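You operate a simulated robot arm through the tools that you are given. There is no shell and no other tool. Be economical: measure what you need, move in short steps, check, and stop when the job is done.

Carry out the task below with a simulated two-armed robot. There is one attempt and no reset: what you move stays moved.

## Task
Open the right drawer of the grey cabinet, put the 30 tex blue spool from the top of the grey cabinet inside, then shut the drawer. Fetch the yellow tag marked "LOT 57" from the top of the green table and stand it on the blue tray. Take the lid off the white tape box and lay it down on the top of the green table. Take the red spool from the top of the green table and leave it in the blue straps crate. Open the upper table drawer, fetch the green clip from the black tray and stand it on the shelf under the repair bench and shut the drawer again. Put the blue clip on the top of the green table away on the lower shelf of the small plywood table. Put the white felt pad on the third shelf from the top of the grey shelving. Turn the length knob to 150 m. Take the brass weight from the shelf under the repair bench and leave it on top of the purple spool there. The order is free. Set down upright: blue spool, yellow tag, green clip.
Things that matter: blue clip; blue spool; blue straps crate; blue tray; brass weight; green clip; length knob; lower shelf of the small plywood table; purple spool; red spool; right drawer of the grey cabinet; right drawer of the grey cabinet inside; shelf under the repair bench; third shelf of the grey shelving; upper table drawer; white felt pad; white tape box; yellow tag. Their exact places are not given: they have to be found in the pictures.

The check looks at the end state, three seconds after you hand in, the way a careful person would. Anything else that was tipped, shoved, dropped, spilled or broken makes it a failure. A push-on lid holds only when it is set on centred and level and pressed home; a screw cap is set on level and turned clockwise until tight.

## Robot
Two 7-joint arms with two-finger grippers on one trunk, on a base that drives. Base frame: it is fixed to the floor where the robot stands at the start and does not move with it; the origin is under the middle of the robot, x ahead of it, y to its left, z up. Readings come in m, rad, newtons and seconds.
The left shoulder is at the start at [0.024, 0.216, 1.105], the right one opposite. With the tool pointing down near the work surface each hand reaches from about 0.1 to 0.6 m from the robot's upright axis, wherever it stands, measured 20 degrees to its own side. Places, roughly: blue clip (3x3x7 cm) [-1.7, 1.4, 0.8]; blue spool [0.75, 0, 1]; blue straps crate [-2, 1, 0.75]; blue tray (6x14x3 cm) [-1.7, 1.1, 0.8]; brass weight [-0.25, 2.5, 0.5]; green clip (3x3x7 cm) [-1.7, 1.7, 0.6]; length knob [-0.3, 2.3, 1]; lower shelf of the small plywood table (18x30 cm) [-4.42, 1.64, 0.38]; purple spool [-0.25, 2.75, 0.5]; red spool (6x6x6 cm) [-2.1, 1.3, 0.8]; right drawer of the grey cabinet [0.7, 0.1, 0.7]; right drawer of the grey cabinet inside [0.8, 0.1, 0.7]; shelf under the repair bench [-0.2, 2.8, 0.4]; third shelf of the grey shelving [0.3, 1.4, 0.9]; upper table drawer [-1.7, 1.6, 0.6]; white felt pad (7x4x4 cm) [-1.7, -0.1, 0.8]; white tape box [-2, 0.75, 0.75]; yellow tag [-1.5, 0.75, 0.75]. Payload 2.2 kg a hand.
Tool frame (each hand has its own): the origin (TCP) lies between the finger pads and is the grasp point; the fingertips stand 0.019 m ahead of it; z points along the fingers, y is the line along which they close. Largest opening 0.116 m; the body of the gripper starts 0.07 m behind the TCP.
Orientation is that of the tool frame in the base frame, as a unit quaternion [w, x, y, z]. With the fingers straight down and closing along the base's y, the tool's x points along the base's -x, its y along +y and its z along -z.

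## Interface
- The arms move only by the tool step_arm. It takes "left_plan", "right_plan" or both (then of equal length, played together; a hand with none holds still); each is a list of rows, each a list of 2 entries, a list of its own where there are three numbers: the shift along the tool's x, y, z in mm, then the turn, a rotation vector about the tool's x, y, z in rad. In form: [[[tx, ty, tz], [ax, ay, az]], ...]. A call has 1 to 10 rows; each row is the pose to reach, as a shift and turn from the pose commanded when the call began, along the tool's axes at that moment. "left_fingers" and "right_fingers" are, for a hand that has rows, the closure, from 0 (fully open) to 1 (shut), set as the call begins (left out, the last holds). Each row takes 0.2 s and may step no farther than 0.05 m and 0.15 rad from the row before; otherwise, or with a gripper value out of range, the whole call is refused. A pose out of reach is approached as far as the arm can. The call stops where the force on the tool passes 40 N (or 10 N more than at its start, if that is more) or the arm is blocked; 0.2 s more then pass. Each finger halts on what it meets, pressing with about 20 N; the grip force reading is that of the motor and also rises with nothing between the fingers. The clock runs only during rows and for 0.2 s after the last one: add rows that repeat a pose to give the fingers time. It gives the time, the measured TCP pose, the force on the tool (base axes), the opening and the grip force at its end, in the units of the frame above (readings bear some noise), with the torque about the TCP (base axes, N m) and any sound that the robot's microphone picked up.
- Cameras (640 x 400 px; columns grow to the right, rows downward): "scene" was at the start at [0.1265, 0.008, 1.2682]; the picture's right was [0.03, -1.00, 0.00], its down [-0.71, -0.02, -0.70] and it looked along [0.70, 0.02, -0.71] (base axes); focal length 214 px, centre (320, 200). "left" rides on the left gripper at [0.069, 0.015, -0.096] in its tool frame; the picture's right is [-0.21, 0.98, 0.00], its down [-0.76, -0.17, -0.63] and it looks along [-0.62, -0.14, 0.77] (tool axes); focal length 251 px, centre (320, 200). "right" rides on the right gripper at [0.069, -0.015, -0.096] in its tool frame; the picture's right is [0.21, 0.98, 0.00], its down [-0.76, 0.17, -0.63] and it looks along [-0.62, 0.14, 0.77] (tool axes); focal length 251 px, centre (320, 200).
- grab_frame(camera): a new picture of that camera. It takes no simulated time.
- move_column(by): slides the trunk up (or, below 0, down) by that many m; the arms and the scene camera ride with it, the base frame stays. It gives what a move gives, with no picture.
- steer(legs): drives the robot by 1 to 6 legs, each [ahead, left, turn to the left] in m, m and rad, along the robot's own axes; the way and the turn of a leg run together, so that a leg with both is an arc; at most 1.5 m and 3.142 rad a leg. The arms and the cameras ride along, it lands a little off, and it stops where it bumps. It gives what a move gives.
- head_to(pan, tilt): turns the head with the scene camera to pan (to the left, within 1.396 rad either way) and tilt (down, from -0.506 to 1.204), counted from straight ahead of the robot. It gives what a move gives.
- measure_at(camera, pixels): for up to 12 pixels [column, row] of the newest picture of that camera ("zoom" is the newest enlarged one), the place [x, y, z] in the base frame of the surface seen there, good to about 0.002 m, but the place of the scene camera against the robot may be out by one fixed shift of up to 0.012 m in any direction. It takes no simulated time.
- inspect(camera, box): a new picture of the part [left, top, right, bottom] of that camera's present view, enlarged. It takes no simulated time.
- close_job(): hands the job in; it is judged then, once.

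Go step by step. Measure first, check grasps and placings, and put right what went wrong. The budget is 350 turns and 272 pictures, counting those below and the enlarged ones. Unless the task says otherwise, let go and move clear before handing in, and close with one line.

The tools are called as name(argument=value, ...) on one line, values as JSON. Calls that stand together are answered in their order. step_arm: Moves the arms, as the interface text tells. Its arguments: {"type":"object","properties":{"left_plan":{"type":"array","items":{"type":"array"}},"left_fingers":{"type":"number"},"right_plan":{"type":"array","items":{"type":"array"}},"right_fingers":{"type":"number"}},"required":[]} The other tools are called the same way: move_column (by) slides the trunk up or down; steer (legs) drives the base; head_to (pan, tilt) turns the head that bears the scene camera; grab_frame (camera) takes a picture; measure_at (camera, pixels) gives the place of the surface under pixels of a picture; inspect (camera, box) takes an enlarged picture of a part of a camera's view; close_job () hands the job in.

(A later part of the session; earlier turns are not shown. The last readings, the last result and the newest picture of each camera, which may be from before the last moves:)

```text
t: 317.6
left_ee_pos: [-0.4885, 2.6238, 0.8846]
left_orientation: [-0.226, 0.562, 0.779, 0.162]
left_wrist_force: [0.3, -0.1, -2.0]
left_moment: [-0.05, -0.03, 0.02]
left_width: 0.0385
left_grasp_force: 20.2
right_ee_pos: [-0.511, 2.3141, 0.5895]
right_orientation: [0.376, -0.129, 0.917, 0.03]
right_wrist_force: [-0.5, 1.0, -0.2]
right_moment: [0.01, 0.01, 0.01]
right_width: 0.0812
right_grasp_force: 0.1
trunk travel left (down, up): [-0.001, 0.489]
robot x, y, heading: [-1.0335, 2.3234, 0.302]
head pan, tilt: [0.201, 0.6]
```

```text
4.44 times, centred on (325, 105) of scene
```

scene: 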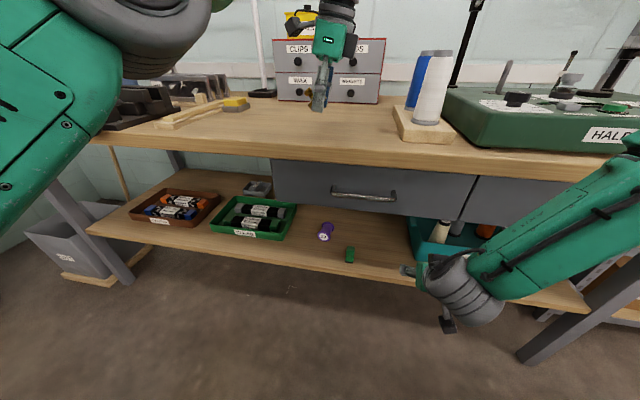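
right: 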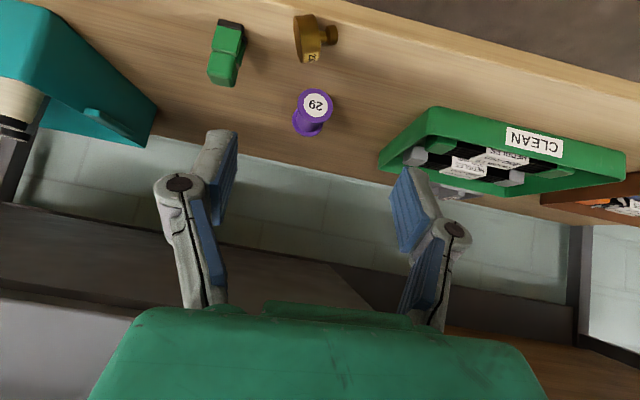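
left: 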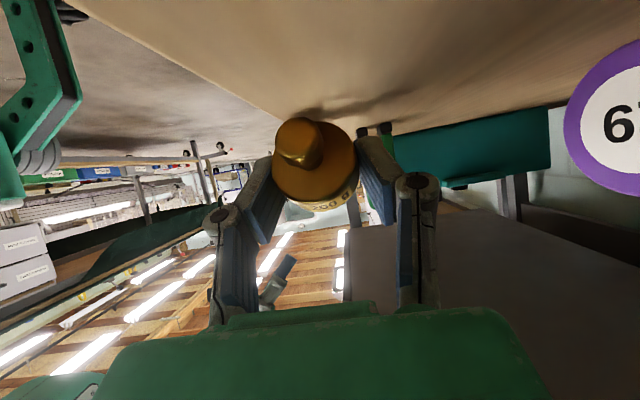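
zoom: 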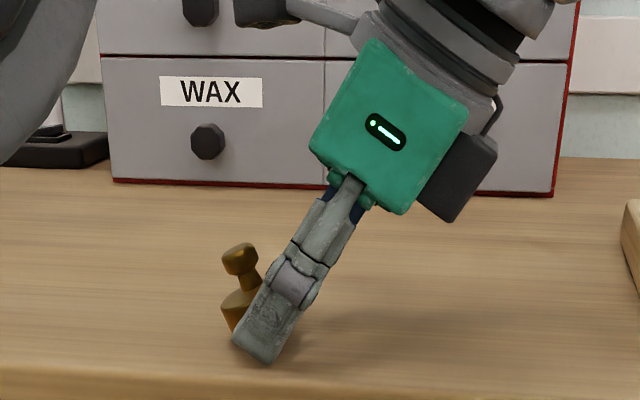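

step_arm(left_plan=[[[-1, 0, 2], [0, 0, 0]], [[-2, 0, 3], [0, 0, 0]]])

step_arm(left_plan=[[[0, 0, 0], [0, 0, 0]], [[0, 0, 0], [0, 0, 0]], [[0, 0, 0], [0, 0, 0]], [[0, 0, 0], [0, 0, 0]]], left_fingers=0.4)

inspect(camera="scene", box=[280, 60, 370, 150])

```text
t: 318.1
left_ee_pos: [-0.4892, 2.6248, 0.8835]
left_orientation: [-0.223, 0.561, 0.781, 0.161]
left_wrist_force: [-0.3, -0.2, -0.6]
left_moment: [-0.03, -0.03, -0.01]
left_width: 0.0388
left_grasp_force: 20.4
right_ee_pos: [-0.5122, 2.3144, 0.5883]
right_orientation: [0.376, -0.129, 0.917, 0.03]
right_wrist_force: [0.7, 0.3, -1.0]
right_moment: [0.01, 0.05, -0.02]
right_width: 0.0809
right_grasp_force: 0.0
trunk travel left (down, up): [-0.001, 0.489]
robot x, y, heading: [-1.0323, 2.3212, 0.306]
head pan, tilt: [0.201, 0.6]
```

```text
t: 319.1
left_ee_pos: [-0.4903, 2.6255, 0.8832]
left_orientation: [-0.223, 0.561, 0.781, 0.162]
left_wrist_force: [-1.0, -0.1, 0.2]
left_moment: [0.0, -0.01, 0.0]
left_width: 0.0695
left_grasp_force: 0.0
right_ee_pos: [-0.5106, 2.314, 0.5887]
right_orientation: [0.376, -0.129, 0.917, 0.031]
right_wrist_force: [0.8, 0.7, -0.3]
right_moment: [-0.03, 0.0, -0.01]
right_width: 0.0813
right_grasp_force: 0.1
trunk travel left (down, up): [-0.001, 0.489]
robot x, y, heading: [-1.0342, 2.3233, 0.305]
head pan, tilt: [0.201, 0.6]
```

```text
4.44 times, centred on (325, 105) of scene
```

zoom: 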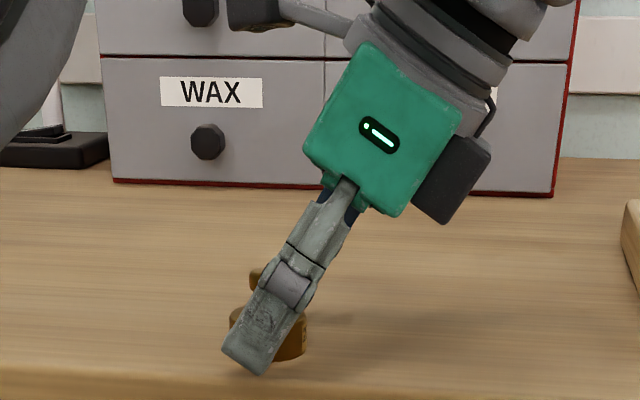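

The weight righted itself and stands upright. I'll withdraw the left hand up and back to neutral.

step_arm(left_plan=[[[0, 0, -30], [0, 0, 0]], [[0, 0, -70], [0, 0, 0]], [[0, 0, -110], [0, 0, 0]], [[0, -40, -130], [0, -0.14, 0]], [[0, -80, -140], [0, -0.28, 0]], [[0, -120, -150], [0, -0.42, 0]], [[0, -150, -150], [0, -0.55, 0]]])

step_arm(left_plan=[[[0, 0, 0], [0, 0, -0.15]], [[15, 0, 0], [0, 0, -0.3]], [[30, 0, 0], [0, 0, -0.45]], [[45, 0, 0], [0, 0, -0.6]], [[60, 0, 0], [0, 0, -0.75]], [[75, 0, 0], [0, 0, -0.9]], [[90, 0, 0], [0, 0, -1.05]], [[100, 0, 0], [0, 0, -1.2]], [[110, 0, 0], [0, 0, -1.35]], [[120, 0, 0], [0, 0, -1.5]]])

grab_frame(camera="right")

```text
t: 320.8
left_ee_pos: [-0.6113, 2.4962, 1.009]
left_orientation: [-0.004, 0.586, 0.81, 0.005]
left_wrist_force: [-0.5, -0.2, 0.4]
left_moment: [0.0, -0.05, -0.03]
left_width: 0.0696
left_grasp_force: 0.0
left hand out of reach, approached as far as the arm can: row 2, 3, 4
right_ee_pos: [-0.5133, 2.3161, 0.5902]
right_orientation: [0.377, -0.129, 0.917, 0.029]
right_wrist_force: [-0.3, -0.1, 0.8]
right_moment: [-0.02, 0.0, -0.02]
right_width: 0.0811
right_grasp_force: 0.0
trunk travel left (down, up): [-0.001, 0.489]
robot x, y, heading: [-1.0332, 2.3265, 0.302]
head pan, tilt: [0.201, 0.6]
```

```text
t: 322.9
left_ee_pos: [-0.6459, 2.61, 1.0089]
left_orientation: [-0.001, -0.125, 0.992, 0.007]
left_wrist_force: [0.2, -0.4, 0.6]
left_moment: [0.0, -0.02, 0.01]
left_width: 0.0696
left_grasp_force: 0.0
right_ee_pos: [-0.5113, 2.3154, 0.5899]
right_orientation: [0.376, -0.129, 0.917, 0.03]
right_wrist_force: [0.4, 0.3, -0.5]
right_moment: [-0.02, -0.03, -0.02]
right_width: 0.0812
right_grasp_force: 0.0
trunk travel left (down, up): [-0.001, 0.489]
robot x, y, heading: [-1.0358, 2.3226, 0.301]
head pan, tilt: [0.201, 0.6]
```

```text
86 pictures are left
```

right: 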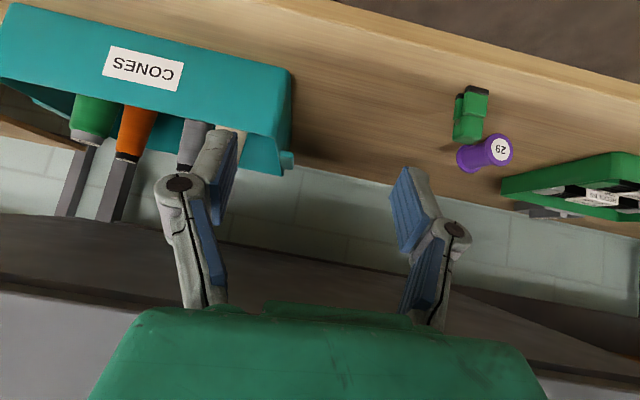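

The spool lies at ≈ (-0.373, 2.665). I'll reposition the base left 0.33 m and slightly back, for a straight-arm reach.

steer(legs=[[-0.06, 0, 0], [0, 0, 1.571], [0.33, 0, 0], [0, 0, -1.556]])

step_arm(right_plan=[[[0, 0, 0], [0, -0.13, 0]], [[0, 0, 0], [0, -0.26, 0]], [[0, 0, 20], [0, -0.26, 0]], [[0, 0, 20], [0, -0.26, 0]]])

grab_frame(camera="right")

```text
t: 333.3
left_ee_pos: [-0.79, 2.8939, 1.0095]
left_orientation: [-0.001, -0.113, 0.994, 0.007]
left_wrist_force: [0.3, 0.4, -0.2]
left_moment: [0.01, -0.02, -0.02]
left_width: 0.0697
left_grasp_force: 0.0
right_ee_pos: [-0.6635, 2.5974, 0.5894]
right_orientation: [0.376, -0.12, 0.918, 0.027]
right_wrist_force: [-0.1, 0.2, 0.3]
right_moment: [0.02, 0.01, -0.03]
right_width: 0.0813
right_grasp_force: 0.1
trunk travel left (down, up): [-0.001, 0.489]
robot x, y, heading: [-1.1911, 2.6163, 0.281]
head pan, tilt: [0.201, 0.6]
```

```text
t: 334.3
left_ee_pos: [-0.7921, 2.8941, 1.0106]
left_orientation: [0.001, -0.114, 0.993, 0.007]
left_wrist_force: [-0.7, 0.1, 0.0]
left_moment: [0.03, -0.02, 0.01]
left_width: 0.0698
left_grasp_force: 0.1
right_ee_pos: [-0.65, 2.5988, 0.5779]
right_orientation: [0.493, -0.115, 0.861, 0.042]
right_wrist_force: [0.1, 1.2, 0.4]
right_moment: [0.01, -0.03, 0.02]
right_width: 0.0812
right_grasp_force: 0.1
trunk travel left (down, up): [-0.001, 0.489]
robot x, y, heading: [-1.1834, 2.6173, 0.28]
head pan, tilt: [0.201, 0.6]
```

```text
85 pictures are left
```

right: 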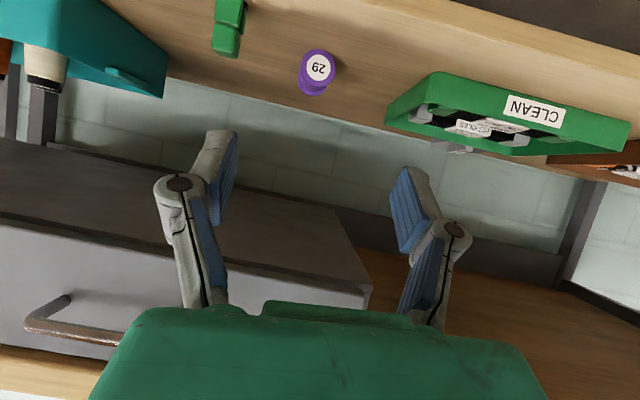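

step_arm(right_plan=[[[7, -1, 38], [0, 0, 0]], [[13, -2, 77], [0, 0, 0]], [[20, -3, 116], [0, 0, 0]], [[26, -4, 154], [0, 0, 0]], [[26, -4, 154], [0, 0, 0]]])

steer(legs=[[0.17, 0, 0]])

grab_frame(camera="right")

```text
t: 335.5
left_ee_pos: [-0.7919, 2.8934, 1.0115]
left_orientation: [0.001, -0.113, 0.994, 0.008]
left_wrist_force: [0.2, -0.3, 0.7]
left_moment: [0.03, 0.0, -0.03]
left_width: 0.0695
left_grasp_force: 0.1
right_ee_pos: [-0.5317, 2.6194, 0.4748]
right_orientation: [0.493, -0.115, 0.861, 0.042]
right_wrist_force: [-0.5, 0.3, -0.6]
right_moment: [0.04, 0.0, 0.03]
right_width: 0.0812
right_grasp_force: 0.1
trunk travel left (down, up): [-0.001, 0.489]
robot x, y, heading: [-1.184, 2.6124, 0.283]
head pan, tilt: [0.201, 0.6]
```

```text
t: 336.9
left_ee_pos: [-0.6606, 2.9314, 1.0167]
left_orientation: [0.006, -0.11, 0.994, 0.006]
left_wrist_force: [-0.6, -0.2, 0.3]
left_moment: [0.03, -0.03, -0.02]
left_width: 0.0697
left_grasp_force: 0.3
right_ee_pos: [-0.4112, 2.6554, 0.4708]
right_orientation: [0.484, -0.122, 0.866, 0.042]
right_wrist_force: [0.0, -0.5, -0.6]
right_moment: [-0.02, -0.02, -0.03]
right_width: 0.0813
right_grasp_force: 0.1
trunk travel left (down, up): [-0.001, 0.489]
robot x, y, heading: [-1.0467, 2.6556, 0.278]
head pan, tilt: [0.201, 0.6]
stopped in leg 1: the robot was blocked; the commanded pose is now the measured one
```

```text
84 pictures are left
```

right: 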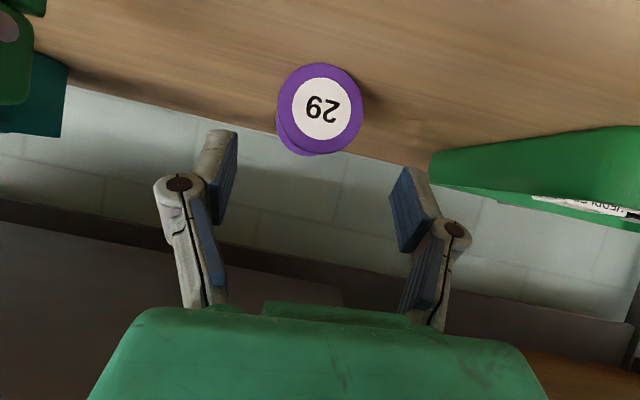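

The spool is centred ahead. The base is blocked slightly early, so I'll ease back 1 cm and reach the remaining 8 cm with the arm.

steer(legs=[[-0.01, 0, 0]])

step_arm(right_plan=[[[-3, 0, 20], [0, 0, 0]], [[-3, 0, 40], [0, 0, 0]], [[-3, 0, 60], [0, 0, 0]], [[-3, 0, 80], [0, 0, 0]], [[-3, 0, 80], [0, 0, 0]]])

grab_frame(camera="right")

```text
t: 337.6
left_ee_pos: [-0.6617, 2.9297, 1.0123]
left_orientation: [0.002, -0.111, 0.994, 0.008]
left_wrist_force: [0.1, -1.2, 0.6]
left_moment: [0.0, -0.02, 0.0]
left_width: 0.0698
left_grasp_force: 0.0
right_ee_pos: [-0.4165, 2.6544, 0.4616]
right_orientation: [0.479, -0.121, 0.869, 0.041]
right_wrist_force: [0.4, 0.9, 0.5]
right_moment: [-0.02, -0.01, 0.02]
right_width: 0.0811
right_grasp_force: 0.0
trunk travel left (down, up): [-0.001, 0.489]
robot x, y, heading: [-1.0526, 2.6496, 0.277]
head pan, tilt: [0.201, 0.6]
```

```text
t: 338.7
left_ee_pos: [-0.6696, 2.9262, 1.014]
left_orientation: [0.003, -0.109, 0.994, 0.008]
left_wrist_force: [-0.2, -0.1, 0.9]
left_moment: [0.04, -0.04, 0.01]
left_width: 0.0693
left_grasp_force: 0.0
right_ee_pos: [-0.3618, 2.6691, 0.4228]
right_orientation: [0.478, -0.128, 0.868, 0.038]
right_wrist_force: [-17.4, -17.8, 96.3]
right_moment: [-5.06, 12.95, 1.55]
right_width: 0.0812
right_grasp_force: 0.1
trunk travel left (down, up): [-0.001, 0.489]
robot x, y, heading: [-1.0562, 2.6501, 0.275]
head pan, tilt: [0.201, 0.6]
stopped in row 5 (right hand): the force on the tool passed its limit at 174 N (the readings are from after the stop); the commanded pose is now the measured one
```

```text
83 pictures are left
```

right: 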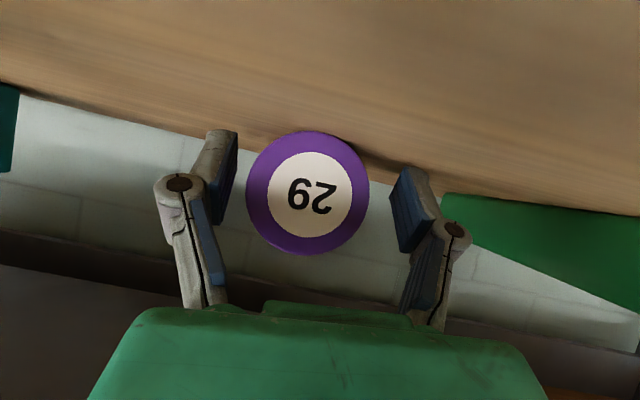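

I pressed the shelf, so I'll grip now and lift immediately.

step_arm(right_plan=[[[-5, 0, -3], [0, 0, 0]], [[-5, 0, -3], [0, 0, 0]], [[-5, 0, -3], [0, 0, 0]], [[-5, 0, -3], [0, 0, 0]]], right_fingers=1)

step_arm(right_plan=[[[-20, 0, -10], [0, 0, 0]], [[-50, 0, -30], [0, 0, 0]], [[-70, 0, -50], [0, 0, 0]], [[-70, 0, -50], [0, 0, 0]]])

grab_frame(camera="right")

```text
t: 339.7
left_ee_pos: [-0.6707, 2.9273, 1.0137]
left_orientation: [0.004, -0.11, 0.994, 0.007]
left_wrist_force: [-0.6, -1.1, 0.1]
left_moment: [-0.03, 0.0, 0.02]
left_width: 0.0695
left_grasp_force: 0.1
right_ee_pos: [-0.3659, 2.6688, 0.4222]
right_orientation: [0.474, -0.129, 0.87, 0.038]
right_wrist_force: [11.1, 1.6, 35.7]
right_moment: [1.06, -0.69, -0.29]
right_width: 0.0474
right_grasp_force: 20.0
trunk travel left (down, up): [-0.001, 0.489]
robot x, y, heading: [-1.0579, 2.6441, 0.279]
head pan, tilt: [0.201, 0.6]
```

```text
t: 340.0
left_ee_pos: [-0.6689, 2.928, 1.0131]
left_orientation: [0.003, -0.11, 0.994, 0.009]
left_wrist_force: [0.7, 0.4, 0.6]
left_moment: [0.0, -0.02, -0.01]
left_width: 0.0697
left_grasp_force: 0.1
right_ee_pos: [-0.3698, 2.6692, 0.4212]
right_orientation: [0.474, -0.128, 0.871, 0.035]
right_wrist_force: [7.0, -2.7, 27.4]
right_moment: [0.79, -0.37, -0.26]
right_width: 0.0471
right_grasp_force: 20.6
trunk travel left (down, up): [-0.001, 0.489]
robot x, y, heading: [-1.0576, 2.6548, 0.281]
head pan, tilt: [0.201, 0.6]
stopped in row 1 (right hand): the force on the tool passed its limit at 61 N (the readings are from after the stop); the commanded pose is now the measured one
```

```text
82 pictures are left
```

right: 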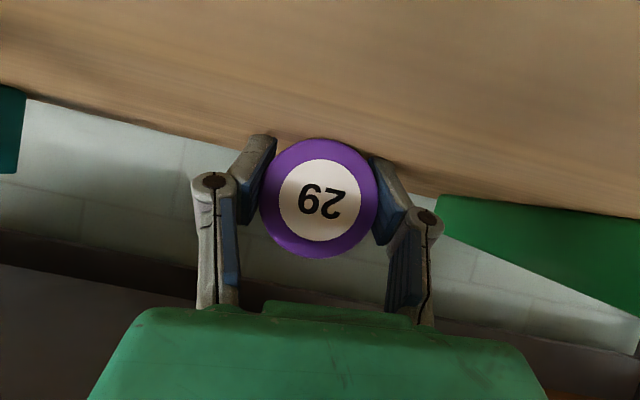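

Spool gripped, but lifting meets resistance above. I'll retract along the hand axis instead.

step_arm(right_plan=[[[0, 0, -10], [0, 0, 0]], [[0, 0, -20], [0, 0, 0]], [[0, 0, -35], [0, 0, 0]], [[0, 0, -55], [0, 0, 0]]])

grab_frame(camera="scene")

```text
t: 340.4
left_ee_pos: [-0.6676, 2.9269, 1.0131]
left_orientation: [0.002, -0.11, 0.994, 0.008]
left_wrist_force: [0.1, 0.3, -0.4]
left_moment: [0.01, -0.02, -0.02]
left_width: 0.0692
left_grasp_force: 0.0
right_ee_pos: [-0.3755, 2.6692, 0.4211]
right_orientation: [0.474, -0.128, 0.87, 0.036]
right_wrist_force: [4.1, -1.9, 7.6]
right_moment: [0.22, -0.13, -0.18]
right_width: 0.0474
right_grasp_force: 19.5
trunk travel left (down, up): [-0.001, 0.489]
robot x, y, heading: [-1.0567, 2.65, 0.275]
head pan, tilt: [0.201, 0.6]
stopped in row 1 (right hand): the force on the tool passed its limit at 42 N (the readings are from after the stop); the commanded pose is now the measured one
```

```text
81 pictures are left
```

scene: 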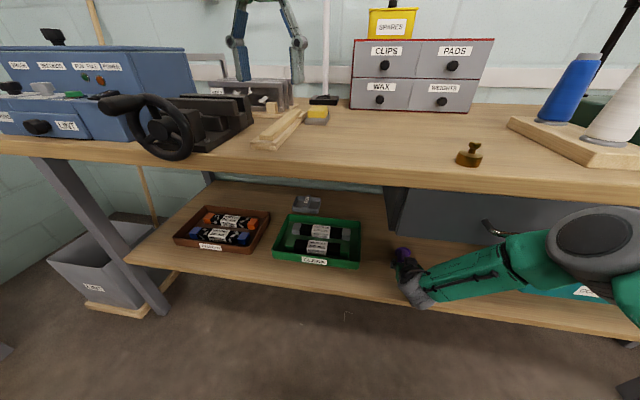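

step_arm(right_plan=[[[0, 0, -6], [0, 0, 0]], [[-3, 0, -12], [0, 0, 0]], [[-8, 0, -20], [0, 0, 0]], [[-14, 0, -32], [0, 0, 0]], [[-20, 0, -50], [0, 0, 0]], [[-20, 0, -50], [0, 0, 0]]])

grab_frame(camera="right")

```text
t: 341.8
left_ee_pos: [-0.6643, 2.9259, 1.0137]
left_orientation: [0.001, -0.11, 0.994, 0.01]
left_wrist_force: [0.1, 0.2, 0.0]
left_moment: [0.0, 0.0, 0.02]
left_width: 0.0695
left_grasp_force: 0.0
right_ee_pos: [-0.4, 2.6609, 0.4686]
right_orientation: [0.475, -0.125, 0.87, 0.036]
right_wrist_force: [0.6, 0.8, -0.9]
right_moment: [-0.01, 0.0, -0.03]
right_width: 0.0474
right_grasp_force: 20.0
trunk travel left (down, up): [-0.001, 0.489]
robot x, y, heading: [-1.06, 2.6532, 0.28]
head pan, tilt: [0.201, 0.6]
```

```text
80 pictures are left
```

right: 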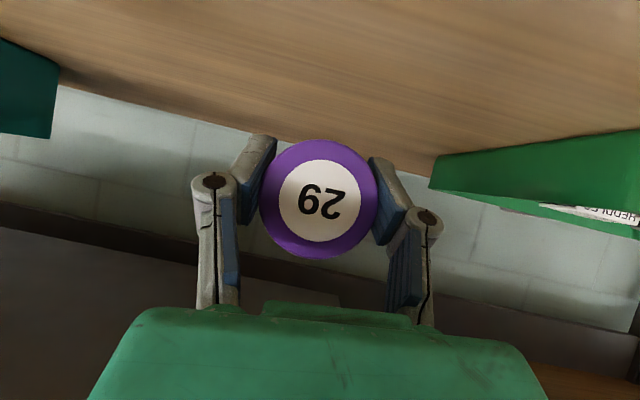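

Spool free and held. I'll back out, raise the trunk, and pitch the hand down to set it upright on the bench top.

steer(legs=[[-0.17, 0, 0.03]])

move_column(by=0.15)

step_arm(right_plan=[[[-38, 0, -24], [0, 0, 0]], [[-77, 0, -48], [0, 0, 0]], [[-115, 0, -72], [0, 0, 0]], [[-154, 0, -96], [0, 0, 0]], [[-192, 0, -120], [0, 0, 0]], [[-230, 0, -144], [0, 0, 0]], [[-268, 0, -168], [0, 0, 0]], [[-306, 0, -192], [0, 0, 0]], [[-330, 0, -205], [0, 0, 0]]])

step_arm(right_plan=[[[0, 0, 0], [0, 0.13, 0]], [[0, 0, 0], [0, 0.26, 0]], [[0, 0, 0], [0, 0.39, 0]], [[0, 0, 0], [0, 0.52, 0]], [[0, 0, 0], [0, 0.65, 0]], [[0, 0, 0], [0, 0.78, 0]], [[0, 0, 0], [0, 0.91, 0]], [[0, 0, 0], [0, 1.04, 0]], [[0, 0, 0], [0, 1.17, 0]], [[0, 0, 0], [0, 1.25, 0]]])

grab_frame(camera="scene")

```text
t: 343.2
left_ee_pos: [-0.8391, 2.8899, 1.011]
left_orientation: [0.0, -0.127, 0.992, 0.009]
left_wrist_force: [-0.7, 1.1, 0.3]
left_moment: [0.0, -0.04, 0.03]
left_width: 0.0696
left_grasp_force: 0.0
right_ee_pos: [-0.5678, 2.6359, 0.4646]
right_orientation: [0.472, -0.142, 0.869, 0.044]
right_wrist_force: [-0.1, 0.0, -1.0]
right_moment: [-0.02, 0.05, 0.03]
right_width: 0.0473
right_grasp_force: 19.8
trunk travel left (down, up): [-0.001, 0.489]
robot x, y, heading: [-1.226, 2.6033, 0.314]
head pan, tilt: [0.201, 0.6]
```

```text
t: 345.0
left_ee_pos: [-0.84, 2.8899, 1.1611]
left_orientation: [0.001, -0.128, 0.992, 0.009]
left_wrist_force: [-0.1, 0.5, -0.7]
left_moment: [-0.03, -0.01, 0.01]
left_width: 0.0696
left_grasp_force: 0.1
right_ee_pos: [-0.569, 2.6344, 0.6155]
right_orientation: [0.473, -0.142, 0.868, 0.044]
right_wrist_force: [-0.5, -1.2, -0.4]
right_moment: [0.0, 0.0, 0.01]
right_width: 0.0475
right_grasp_force: 20.0
trunk travel left (down, up): [-0.151, 0.339]
robot x, y, heading: [-1.2211, 2.6004, 0.319]
head pan, tilt: [0.201, 0.6]
```

```text
t: 347.0
left_ee_pos: [-0.8414, 2.8901, 1.1621]
left_orientation: [0.003, -0.128, 0.992, 0.01]
left_wrist_force: [-0.2, 1.4, -0.1]
left_moment: [0.0, 0.0, 0.01]
left_width: 0.0697
left_grasp_force: 0.2
right_ee_pos: [-0.564, 2.6587, 1.0052]
right_orientation: [0.473, -0.144, 0.868, 0.045]
right_wrist_force: [0.0, 0.1, -0.7]
right_moment: [-0.04, -0.03, -0.01]
right_width: 0.0
right_grasp_force: 20.7
trunk travel left (down, up): [-0.151, 0.339]
robot x, y, heading: [-1.224, 2.6032, 0.315]
head pan, tilt: [0.201, 0.6]
```

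```text
t: 349.2
left_ee_pos: [-0.8437, 2.8908, 1.1639]
left_orientation: [0.003, -0.127, 0.992, 0.01]
left_wrist_force: [-0.5, -0.4, 0.0]
left_moment: [0.01, -0.04, 0.03]
left_width: 0.0698
left_grasp_force: 0.1
right_ee_pos: [-0.583, 2.6403, 1.0034]
right_orientation: [-0.124, -0.143, 0.981, -0.047]
right_wrist_force: [0.4, 0.3, 0.9]
right_moment: [0.02, -0.05, 0.02]
right_width: 0.0
right_grasp_force: 19.9
right hand out of reach, approached as far as the arm can: row 9, 10
trunk travel left (down, up): [-0.151, 0.339]
robot x, y, heading: [-1.221, 2.6019, 0.314]
head pan, tilt: [0.201, 0.6]
```

```text
79 pictures are left
```

scene: 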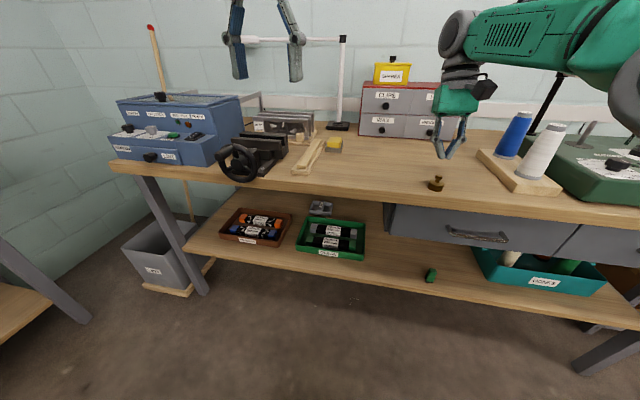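

The spool slipped out while rising, since it caught the bench edge. I'll find it.

head_to(pan=0, tilt=1.1)

grab_frame(camera="scene")

```text
t: 350.1
left_ee_pos: [-0.8412, 2.8902, 1.163]
left_orientation: [0.002, -0.127, 0.992, 0.009]
left_wrist_force: [-0.5, 0.5, 0.2]
left_moment: [-0.01, 0.01, -0.02]
left_width: 0.0697
left_grasp_force: 0.1
right_ee_pos: [-0.5808, 2.64, 1.001]
right_orientation: [-0.125, -0.142, 0.981, -0.048]
right_wrist_force: [0.1, 0.4, -0.4]
right_moment: [0.03, -0.01, 0.01]
right_width: 0.0
right_grasp_force: 20.1
trunk travel left (down, up): [-0.151, 0.339]
robot x, y, heading: [-1.2256, 2.6026, 0.311]
head pan, tilt: [0.0, 1.1]
```

```text
78 pictures are left
```

scene: 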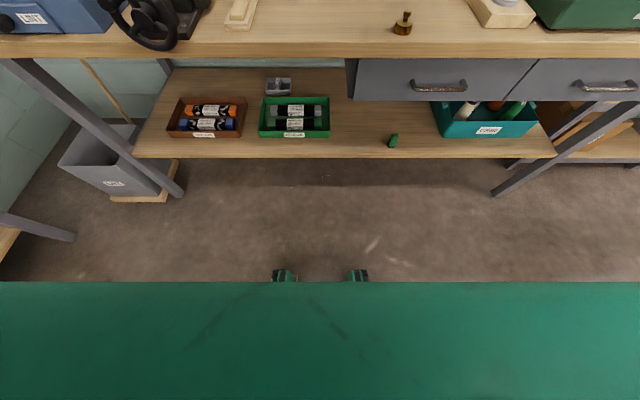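

steer(legs=[[-0.25, 0, 0]])

head_to(pan=-0.5, tilt=0.95)

grab_frame(camera="scene")

head_to(pan=0.7, tilt=0.95)

grab_frame(camera="scene")

```text
t: 350.8
left_ee_pos: [-0.8499, 2.8875, 1.1668]
left_orientation: [0.007, -0.127, 0.992, 0.01]
left_wrist_force: [0.9, -0.6, -0.3]
left_moment: [0.01, -0.06, 0.03]
left_width: 0.0698
left_grasp_force: 0.1
right_ee_pos: [-0.5863, 2.6384, 1.0066]
right_orientation: [-0.121, -0.142, 0.981, -0.047]
right_wrist_force: [0.0, 1.1, -0.8]
right_moment: [0.06, -0.01, 0.02]
right_width: 0.0001
right_grasp_force: 20.0
trunk travel left (down, up): [-0.151, 0.339]
robot x, y, heading: [-1.2216, 2.6001, 0.312]
head pan, tilt: [0.0, 1.1]
stopped in leg 1: the robot was blocked; the commanded pose is now the measured one
```

```text
t: 351.7
left_ee_pos: [-0.8475, 2.8881, 1.1649]
left_orientation: [0.005, -0.127, 0.992, 0.01]
left_wrist_force: [-0.4, 0.0, -0.7]
left_moment: [-0.01, -0.06, -0.01]
left_width: 0.0696
left_grasp_force: 0.0
right_ee_pos: [-0.5849, 2.6388, 1.0053]
right_orientation: [-0.121, -0.142, 0.981, -0.046]
right_wrist_force: [0.1, -0.2, 0.4]
right_moment: [-0.01, -0.02, 0.02]
right_width: 0.0
right_grasp_force: 20.1
trunk travel left (down, up): [-0.151, 0.339]
robot x, y, heading: [-1.219, 2.6011, 0.314]
head pan, tilt: [-0.499, 0.949]
```

```text
77 pictures are left
```

scene: 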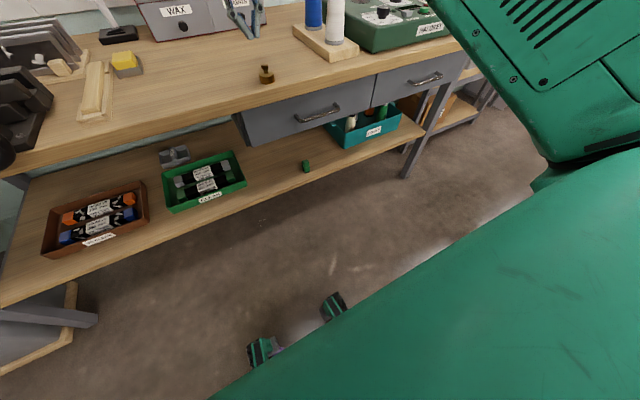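

```text
t: 353.1
left_ee_pos: [-0.8487, 2.8878, 1.1647]
left_orientation: [0.004, -0.127, 0.992, 0.009]
left_wrist_force: [0.1, 0.6, 0.0]
left_moment: [-0.03, -0.01, 0.01]
left_width: 0.0694
left_grasp_force: 0.0
right_ee_pos: [-0.5849, 2.64, 1.0042]
right_orientation: [-0.122, -0.142, 0.981, -0.047]
right_wrist_force: [-0.8, 0.3, -0.6]
right_moment: [0.01, 0.0, -0.01]
right_width: 0.0
right_grasp_force: 20.2
trunk travel left (down, up): [-0.151, 0.339]
robot x, y, heading: [-1.2244, 2.6011, 0.317]
head pan, tilt: [0.7, 0.949]
```

```text
76 pictures are left
```

scene: 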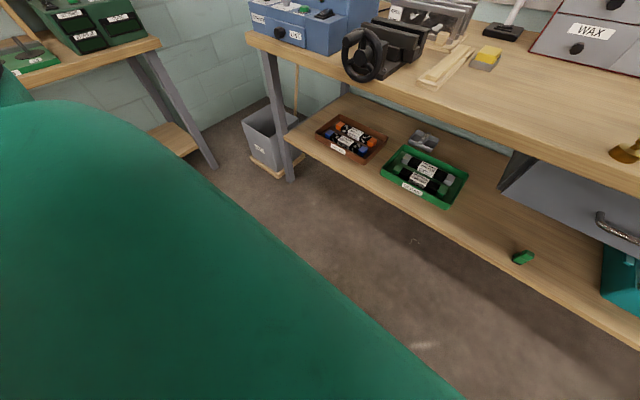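

The spool isn't on the visible floor or shelf. I'll turn to look behind the robot and under the shelf.

steer(legs=[[0, 0, -1.57]])

head_to(pan=-0.6, tilt=0.7)

grab_frame(camera="scene")

head_to(pan=1.1, tilt=0.75)

grab_frame(camera="scene")

```text
t: 357.3
left_ee_pos: [-0.9288, 2.2342, 1.1652]
left_orientation: [0.01, 0.603, 0.797, 0.004]
left_wrist_force: [-0.6, 0.0, 0.5]
left_moment: [-0.02, 0.0, -0.02]
left_width: 0.0697
left_grasp_force: 0.0
right_ee_pos: [-1.1728, 1.9646, 1.006]
right_orientation: [-0.12, 0.586, 0.799, 0.052]
right_wrist_force: [-1.2, -0.2, -0.3]
right_moment: [-0.02, 0.0, -0.02]
right_width: 0.0001
right_grasp_force: 20.2
trunk travel left (down, up): [-0.151, 0.339]
robot x, y, heading: [-1.2244, 2.5984, -1.237]
head pan, tilt: [0.7, 0.949]
```

```text
t: 358.8
left_ee_pos: [-0.9315, 2.2363, 1.1668]
left_orientation: [0.011, 0.603, 0.798, 0.003]
left_wrist_force: [0.4, -0.6, 0.5]
left_moment: [0.01, 0.01, 0.0]
left_width: 0.0695
left_grasp_force: 0.2
right_ee_pos: [-1.1733, 1.967, 1.0079]
right_orientation: [-0.12, 0.586, 0.8, 0.052]
right_wrist_force: [0.3, -1.3, -0.3]
right_moment: [-0.02, -0.04, -0.01]
right_width: 0.0001
right_grasp_force: 20.1
trunk travel left (down, up): [-0.151, 0.339]
robot x, y, heading: [-1.2247, 2.6004, -1.235]
head pan, tilt: [-0.6, 0.7]
```

```text
75 pictures are left
```

scene: 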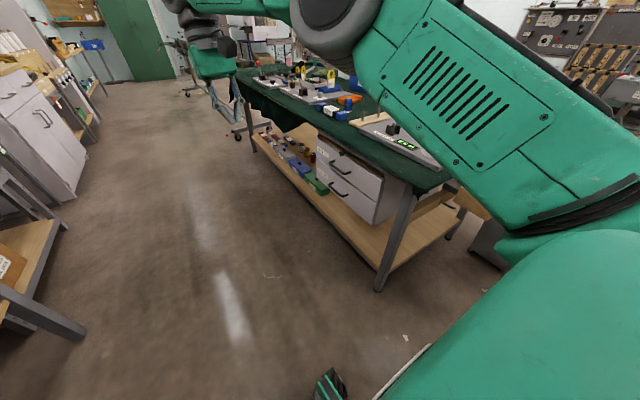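

```text
t: 360.5
left_ee_pos: [-0.9307, 2.2359, 1.1672]
left_orientation: [0.011, 0.603, 0.798, 0.002]
left_wrist_force: [0.0, 0.2, 0.0]
left_moment: [-0.04, -0.02, 0.03]
left_width: 0.0695
left_grasp_force: 0.0
right_ee_pos: [-1.1735, 1.9669, 1.0086]
right_orientation: [-0.119, 0.586, 0.8, 0.05]
right_wrist_force: [0.6, 0.5, -0.4]
right_moment: [0.0, 0.01, 0.0]
right_width: 0.0
right_grasp_force: 20.2
trunk travel left (down, up): [-0.151, 0.339]
robot x, y, heading: [-1.2247, 2.6014, -1.238]
head pan, tilt: [1.1, 0.75]
```

```text
74 pictures are left
```

scene: 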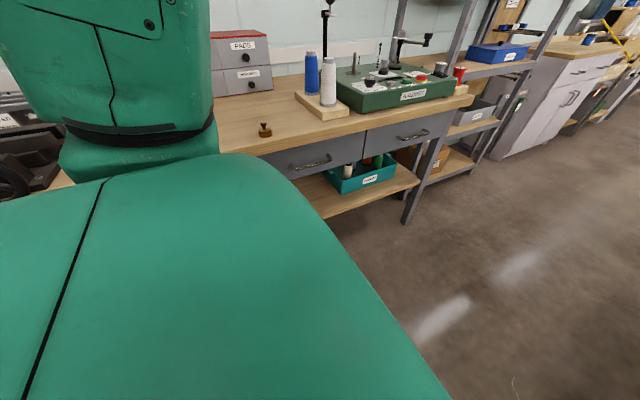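

steer(legs=[[0.55, 0, 0], [0, 0, 2.2]])

head_to(pan=0.1, tilt=0.6)

grab_frame(camera="scene")

```text
t: 368.9
left_ee_pos: [-0.9267, 2.5366, 1.1667]
left_orientation: [0.002, -0.445, 0.895, 0.01]
left_wrist_force: [0.7, 0.0, 0.7]
left_moment: [0.03, 0.0, -0.03]
left_width: 0.0695
left_grasp_force: 0.1
right_ee_pos: [-0.5647, 2.505, 1.0065]
right_orientation: [-0.098, -0.456, 0.88, -0.084]
right_wrist_force: [0.2, -0.1, -0.3]
right_moment: [-0.01, -0.02, -0.02]
right_width: 0.0002
right_grasp_force: 20.5
trunk travel left (down, up): [-0.151, 0.339]
robot x, y, heading: [-1.0429, 2.0799, 0.983]
head pan, tilt: [1.1, 0.75]
```

```text
t: 370.2
left_ee_pos: [-0.9277, 2.5334, 1.1683]
left_orientation: [0.005, -0.446, 0.895, 0.012]
left_wrist_force: [0.2, 0.5, 0.5]
left_moment: [0.0, -0.03, -0.04]
left_width: 0.0697
left_grasp_force: 0.0
right_ee_pos: [-0.566, 2.5016, 1.0091]
right_orientation: [-0.098, -0.456, 0.88, -0.083]
right_wrist_force: [0.4, -0.2, -0.4]
right_moment: [-0.02, 0.02, -0.01]
right_width: 0.0
right_grasp_force: 20.0
trunk travel left (down, up): [-0.151, 0.339]
robot x, y, heading: [-1.0439, 2.0824, 0.981]
head pan, tilt: [0.099, 0.6]
```

```text
73 pictures are left
```

scene: 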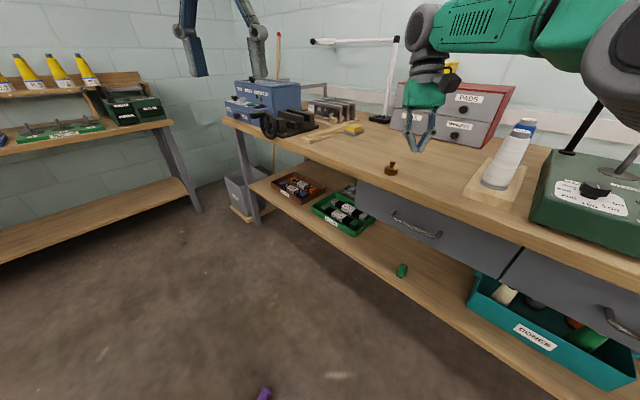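

The purple spool is on the floor at (264,393). I'll measure it.

head_to(pan=0.2, tilt=0.85)

grab_frame(camera="scene")

```text
t: 371.0
left_ee_pos: [-0.9281, 2.534, 1.1694]
left_orientation: [0.005, -0.446, 0.895, 0.013]
left_wrist_force: [-0.8, -0.7, -0.2]
left_moment: [-0.01, -0.04, -0.01]
left_width: 0.0695
left_grasp_force: 0.0
right_ee_pos: [-0.5675, 2.5031, 1.01]
right_orientation: [-0.097, -0.456, 0.881, -0.083]
right_wrist_force: [0.4, -0.4, -0.9]
right_moment: [-0.01, -0.02, 0.05]
right_width: 0.0
right_grasp_force: 20.0
trunk travel left (down, up): [-0.151, 0.339]
robot x, y, heading: [-1.0424, 2.0825, 0.98]
head pan, tilt: [0.201, 0.85]
```

```text
72 pictures are left
```

scene: 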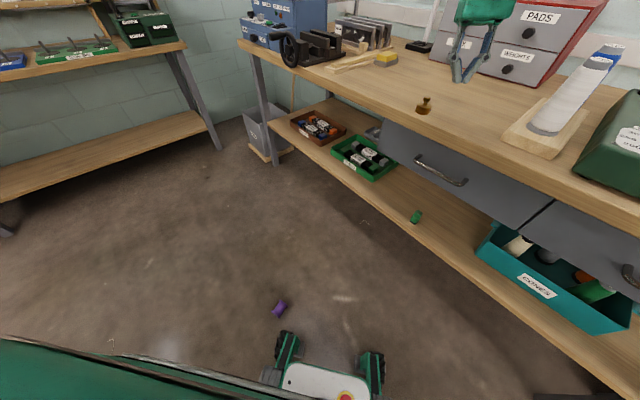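

measure_at(camera="scene", pixels=[[279, 307], [274, 311], [285, 305]])

move_column(by=-0.15)

step_arm(left_plan=[[[0, 0, 45], [0, 0, 0]], [[0, 0, 90], [0, 0, 0]], [[0, 0, 135], [0, 0, 0]], [[0, 0, 180], [0, 0, 0]], [[0, 0, 225], [0, 0, 0]], [[0, 0, 270], [0, 0, 0]], [[0, 0, 315], [0, 0, 0]], [[0, 0, 360], [0, 0, 0]], [[0, 0, 405], [0, 0, 0]], [[0, 0, 450], [0, 0, 0]]], left_fingers=0.3)

step_arm(left_plan=[[[0, 0, 45], [0, 0, 0]], [[0, 0, 90], [0, 0, 0]], [[0, 0, 135], [0, 0, 0]], [[0, 0, 180], [0, 0, 0]], [[0, 0, 225], [0, 0, 0]], [[0, 0, 270], [0, 0, 0]], [[0, 0, 315], [0, 0, 0]], [[0, 0, 360], [0, 0, 0]], [[0, 0, 405], [0, 0, 0]], [[0, 0, 450], [0, 0, 0]]])

```text
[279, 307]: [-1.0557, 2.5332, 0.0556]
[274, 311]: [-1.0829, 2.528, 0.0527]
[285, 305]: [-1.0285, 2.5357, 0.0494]
```

```text
t: 372.7
left_ee_pos: [-0.9293, 2.533, 1.0184]
left_orientation: [0.005, -0.445, 0.895, 0.012]
left_wrist_force: [-0.5, -1.4, -0.7]
left_moment: [0.0, -0.03, 0.0]
left_width: 0.0698
left_grasp_force: 0.1
right_ee_pos: [-0.5673, 2.5031, 0.8595]
right_orientation: [-0.097, -0.456, 0.881, -0.082]
right_wrist_force: [0.1, -0.1, 1.3]
right_moment: [0.01, 0.02, -0.01]
right_width: 0.0
right_grasp_force: 20.0
trunk travel left (down, up): [-0.001, 0.489]
robot x, y, heading: [-1.0421, 2.082, 0.98]
head pan, tilt: [0.201, 0.85]
```

```text
t: 374.9
left_ee_pos: [-0.9275, 2.5441, 0.5703]
left_orientation: [0.004, -0.446, 0.895, 0.012]
left_wrist_force: [-1.1, 0.0, 0.0]
left_moment: [0.0, 0.02, 0.0]
left_width: 0.0811
left_grasp_force: 0.0
right_ee_pos: [-0.5676, 2.5047, 0.8591]
right_orientation: [-0.097, -0.456, 0.881, -0.082]
right_wrist_force: [0.3, 0.1, 0.4]
right_moment: [0.01, 0.02, 0.01]
right_width: 0.0
right_grasp_force: 19.8
trunk travel left (down, up): [-0.001, 0.489]
robot x, y, heading: [-1.0412, 2.0804, 0.982]
head pan, tilt: [0.201, 0.85]
```

```text
t: 377.1
left_ee_pos: [-0.9318, 2.5594, 0.1198]
left_orientation: [0.005, -0.445, 0.896, 0.011]
left_wrist_force: [0.6, 1.1, 0.1]
left_moment: [-0.06, 0.05, -0.01]
left_width: 0.0812
left_grasp_force: 0.1
right_ee_pos: [-0.5678, 2.5046, 0.8597]
right_orientation: [-0.098, -0.455, 0.881, -0.084]
right_wrist_force: [0.2, 0.0, 0.9]
right_moment: [-0.01, 0.05, -0.03]
right_width: 0.0
right_grasp_force: 19.5
trunk travel left (down, up): [-0.001, 0.489]
robot x, y, heading: [-1.044, 2.0854, 0.978]
head pan, tilt: [0.201, 0.85]
```

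The arm does reach the floor after all (z 0.12, still in reach), so the spool can be recovered. I'll look with the left camera.

grab_frame(camera="left")

```text
71 pictures are left
```

left: 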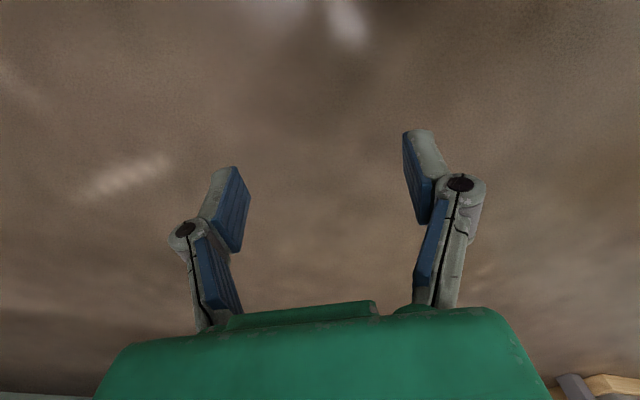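

step_arm(left_plan=[[[0, 0, -45], [0, 0, 0]], [[0, 0, -90], [0, 0, 0]], [[0, 40, -120], [0, 0, 0]], [[0, 83, -120], [0, 0, 0]]])

steer(legs=[[-0.09, 0, 0]])

grab_frame(camera="left")

```text
t: 378.1
left_ee_pos: [-0.9993, 2.6043, 0.241]
left_orientation: [0.006, -0.445, 0.895, 0.011]
left_wrist_force: [0.3, -0.1, 0.6]
left_moment: [0.01, -0.01, 0.0]
left_width: 0.0813
left_grasp_force: 0.1
right_ee_pos: [-0.57, 2.5052, 0.8603]
right_orientation: [-0.097, -0.456, 0.881, -0.085]
right_wrist_force: [0.4, -0.7, 0.3]
right_moment: [-0.03, 0.03, 0.02]
right_width: 0.0
right_grasp_force: 19.8
trunk travel left (down, up): [-0.001, 0.489]
robot x, y, heading: [-1.0413, 2.0815, 0.981]
head pan, tilt: [0.201, 0.85]
```

```text
t: 379.2
left_ee_pos: [-1.0482, 2.5286, 0.2424]
left_orientation: [0.005, -0.447, 0.894, 0.013]
left_wrist_force: [0.0, 0.2, -0.6]
left_moment: [0.0, 0.04, -0.01]
left_width: 0.0816
left_grasp_force: 0.2
right_ee_pos: [-0.6179, 2.4282, 0.8608]
right_orientation: [-0.097, -0.456, 0.881, -0.083]
right_wrist_force: [-0.7, 0.4, -0.2]
right_moment: [0.04, -0.02, -0.01]
right_width: 0.0
right_grasp_force: 20.0
trunk travel left (down, up): [-0.001, 0.489]
robot x, y, heading: [-1.0925, 2.0081, 0.984]
head pan, tilt: [0.201, 0.85]
```

```text
70 pictures are left
```

left: 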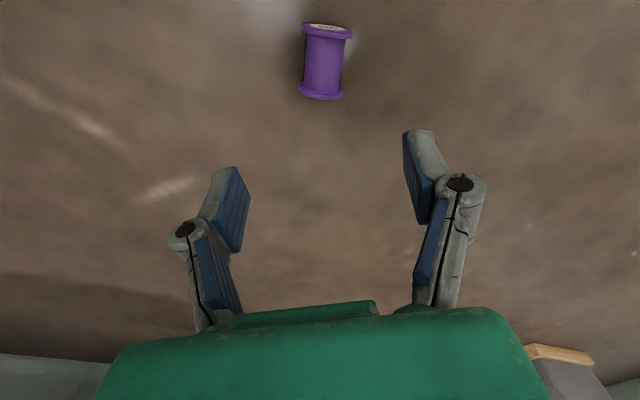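

measure_at(camera="left", pixels=[[325, 27], [305, 32], [352, 35], [323, 60], [320, 95], [300, 90], [342, 95]])

inspect(camera="left", box=[270, 0, 380, 110])

```text
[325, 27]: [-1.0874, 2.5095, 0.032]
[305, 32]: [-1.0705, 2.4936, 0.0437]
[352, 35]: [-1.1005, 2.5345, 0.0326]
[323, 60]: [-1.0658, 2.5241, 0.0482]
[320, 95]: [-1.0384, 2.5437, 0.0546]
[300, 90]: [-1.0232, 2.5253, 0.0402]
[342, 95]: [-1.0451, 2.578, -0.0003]
```

```text
3.64 times, centred on (325, 55) of left
```

zoom: 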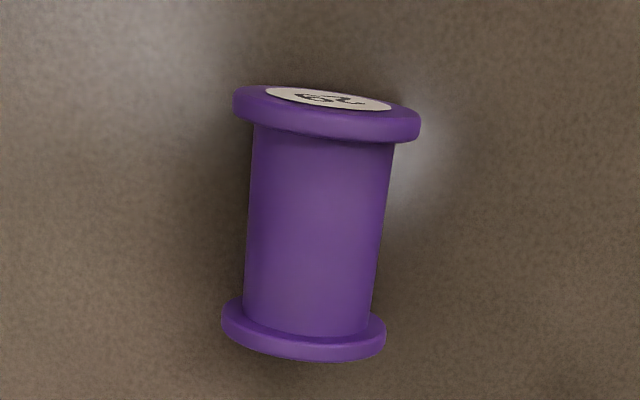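

The spool lies with its top facing the robot. I'll pitch the left hand to 50°, aligned with its axis, and approach.

step_arm(left_plan=[[[10, 4, 18], [0.023, -0.121, 0.041]], [[20, 8, 36], [0.046, -0.242, 0.083]], [[30, 12, 54], [0.069, -0.363, 0.124]], [[40, 17, 72], [0.091, -0.484, 0.165]], [[50, 21, 90], [0.114, -0.605, 0.207]], [[60, 25, 108], [0.137, -0.727, 0.248]], [[70, 29, 125], [0.16, -0.848, 0.29]], [[70, 29, 125], [0.16, -0.848, 0.29]], [[70, 29, 125], [0.16, -0.848, 0.29]]])

grab_frame(camera="left")

```text
t: 381.2
left_ee_pos: [-1.1143, 2.4919, 0.1182]
left_orientation: [0.406, -0.269, 0.864, 0.125]
left_wrist_force: [1.0, 0.0, 1.4]
left_moment: [-0.03, 0.02, 0.0]
left_width: 0.0814
left_grasp_force: 0.1
right_ee_pos: [-0.6206, 2.4271, 0.8625]
right_orientation: [-0.094, -0.457, 0.881, -0.083]
right_wrist_force: [-0.6, -0.6, 1.0]
right_moment: [-0.03, -0.03, 0.02]
right_width: 0.0
right_grasp_force: 19.8
trunk travel left (down, up): [-0.001, 0.489]
robot x, y, heading: [-1.0907, 2.0069, 0.981]
head pan, tilt: [0.201, 0.85]
```

```text
68 pictures are left
```

left: 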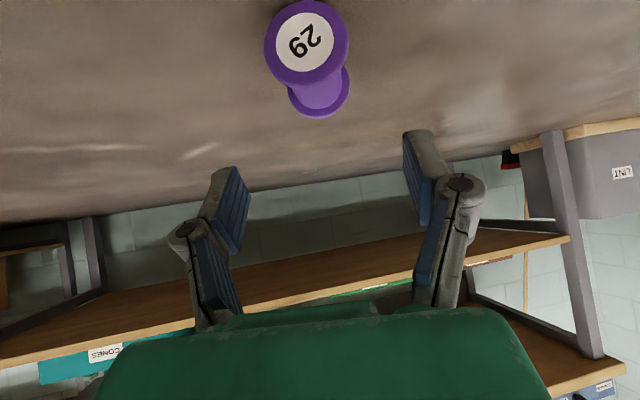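

step_arm(left_plan=[[[12, -3, 25], [0, 0, 0]], [[28, -5, 50], [0, 0, 0]], [[28, -5, 80], [0, 0, 0]], [[28, -5, 103], [0, 0, 0]], [[28, -5, 103], [0, 0, 0]]])

step_arm(left_plan=[[[0, 0, 0], [0, 0, 0]], [[0, 0, 0], [0, 0, 0]], [[0, 0, 0], [0, 0, 0]], [[0, 0, 0], [0, 0, 0]]], left_fingers=1)

grab_frame(camera="left")

```text
t: 382.4
left_ee_pos: [-1.0745, 2.5001, 0.0667]
left_orientation: [0.405, -0.27, 0.864, 0.126]
left_wrist_force: [1.1, -0.1, 0.0]
left_moment: [0.02, 0.02, 0.01]
left_width: 0.0813
left_grasp_force: 0.1
left hand out of reach, approached as far as the arm can: row 3, 4, 5
right_ee_pos: [-0.62, 2.4261, 0.8635]
right_orientation: [-0.094, -0.456, 0.881, -0.082]
right_wrist_force: [0.2, 0.8, -0.1]
right_moment: [0.01, -0.01, -0.02]
right_width: 0.0
right_grasp_force: 19.3
trunk travel left (down, up): [-0.001, 0.489]
robot x, y, heading: [-1.09, 2.0086, 0.981]
head pan, tilt: [0.201, 0.85]
```

```text
t: 383.4
left_ee_pos: [-1.0727, 2.502, 0.0688]
left_orientation: [0.407, -0.27, 0.863, 0.128]
left_wrist_force: [4.2, 1.6, 19.3]
left_moment: [0.11, -0.22, -0.01]
left_width: 0.006
left_grasp_force: 20.1
right_ee_pos: [-0.6194, 2.4257, 0.8646]
right_orientation: [-0.096, -0.457, 0.881, -0.083]
right_wrist_force: [0.7, 0.4, 0.2]
right_moment: [-0.01, 0.0, 0.03]
right_width: 0.0003
right_grasp_force: 20.4
trunk travel left (down, up): [-0.001, 0.489]
robot x, y, heading: [-1.0926, 2.0074, 0.986]
head pan, tilt: [0.201, 0.85]
```

```text
67 pictures are left
```

left: 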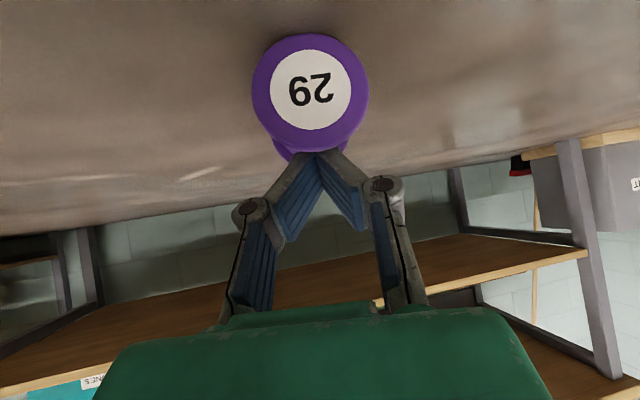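

Out of reach at that angle and I closed above the spool. I'll reopen, retract, drive 9 cm closer and retry.

step_arm(left_plan=[[[0, 0, 0], [0, 0, 0]], [[0, 0, 0], [0, 0, 0]], [[-10, 0, -30], [0, 0, 0]], [[-10, 0, -75], [0, 0, 0]], [[-10, 0, -120], [0, 0, 0]], [[-10, 0, -140], [0, 0, 0]]], left_fingers=0.3)

steer(legs=[[0.1, 0, 0]])

grab_frame(camera="left")

```text
t: 384.8
left_ee_pos: [-1.156, 2.4453, 0.1652]
left_orientation: [0.405, -0.27, 0.865, 0.126]
left_wrist_force: [0.0, -0.3, -0.1]
left_moment: [-0.01, 0.04, 0.02]
left_width: 0.0814
left_grasp_force: 0.0
right_ee_pos: [-0.6203, 2.4273, 0.8641]
right_orientation: [-0.095, -0.456, 0.881, -0.083]
right_wrist_force: [0.9, 0.3, 0.1]
right_moment: [-0.02, -0.02, -0.03]
right_width: 0.0
right_grasp_force: 19.8
trunk travel left (down, up): [-0.001, 0.489]
robot x, y, heading: [-1.0917, 2.0079, 0.983]
head pan, tilt: [0.201, 0.85]
```

```text
t: 386.0
left_ee_pos: [-1.099, 2.5323, 0.1648]
left_orientation: [0.405, -0.27, 0.864, 0.127]
left_wrist_force: [0.0, 0.1, -0.5]
left_moment: [-0.01, 0.03, 0.01]
left_width: 0.0811
left_grasp_force: 0.1
right_ee_pos: [-0.5617, 2.5125, 0.863]
right_orientation: [-0.096, -0.455, 0.881, -0.083]
right_wrist_force: [0.3, 0.0, 1.3]
right_moment: [-0.03, -0.01, -0.03]
right_width: 0.0
right_grasp_force: 19.9
trunk travel left (down, up): [-0.001, 0.489]
robot x, y, heading: [-1.0348, 2.09, 0.98]
head pan, tilt: [0.201, 0.85]
```

```text
66 pictures are left
```

left: 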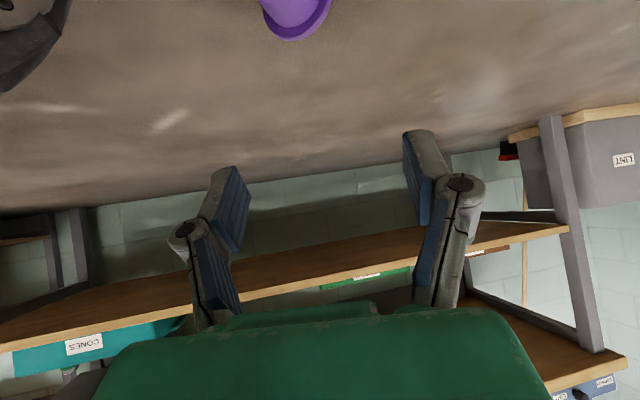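

measure_at(camera="left", pixels=[[297, 30], [268, 15], [325, 12], [293, 8]])

```text
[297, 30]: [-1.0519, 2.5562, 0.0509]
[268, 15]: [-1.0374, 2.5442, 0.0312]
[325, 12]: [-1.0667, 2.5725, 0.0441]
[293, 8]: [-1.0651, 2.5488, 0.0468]
```

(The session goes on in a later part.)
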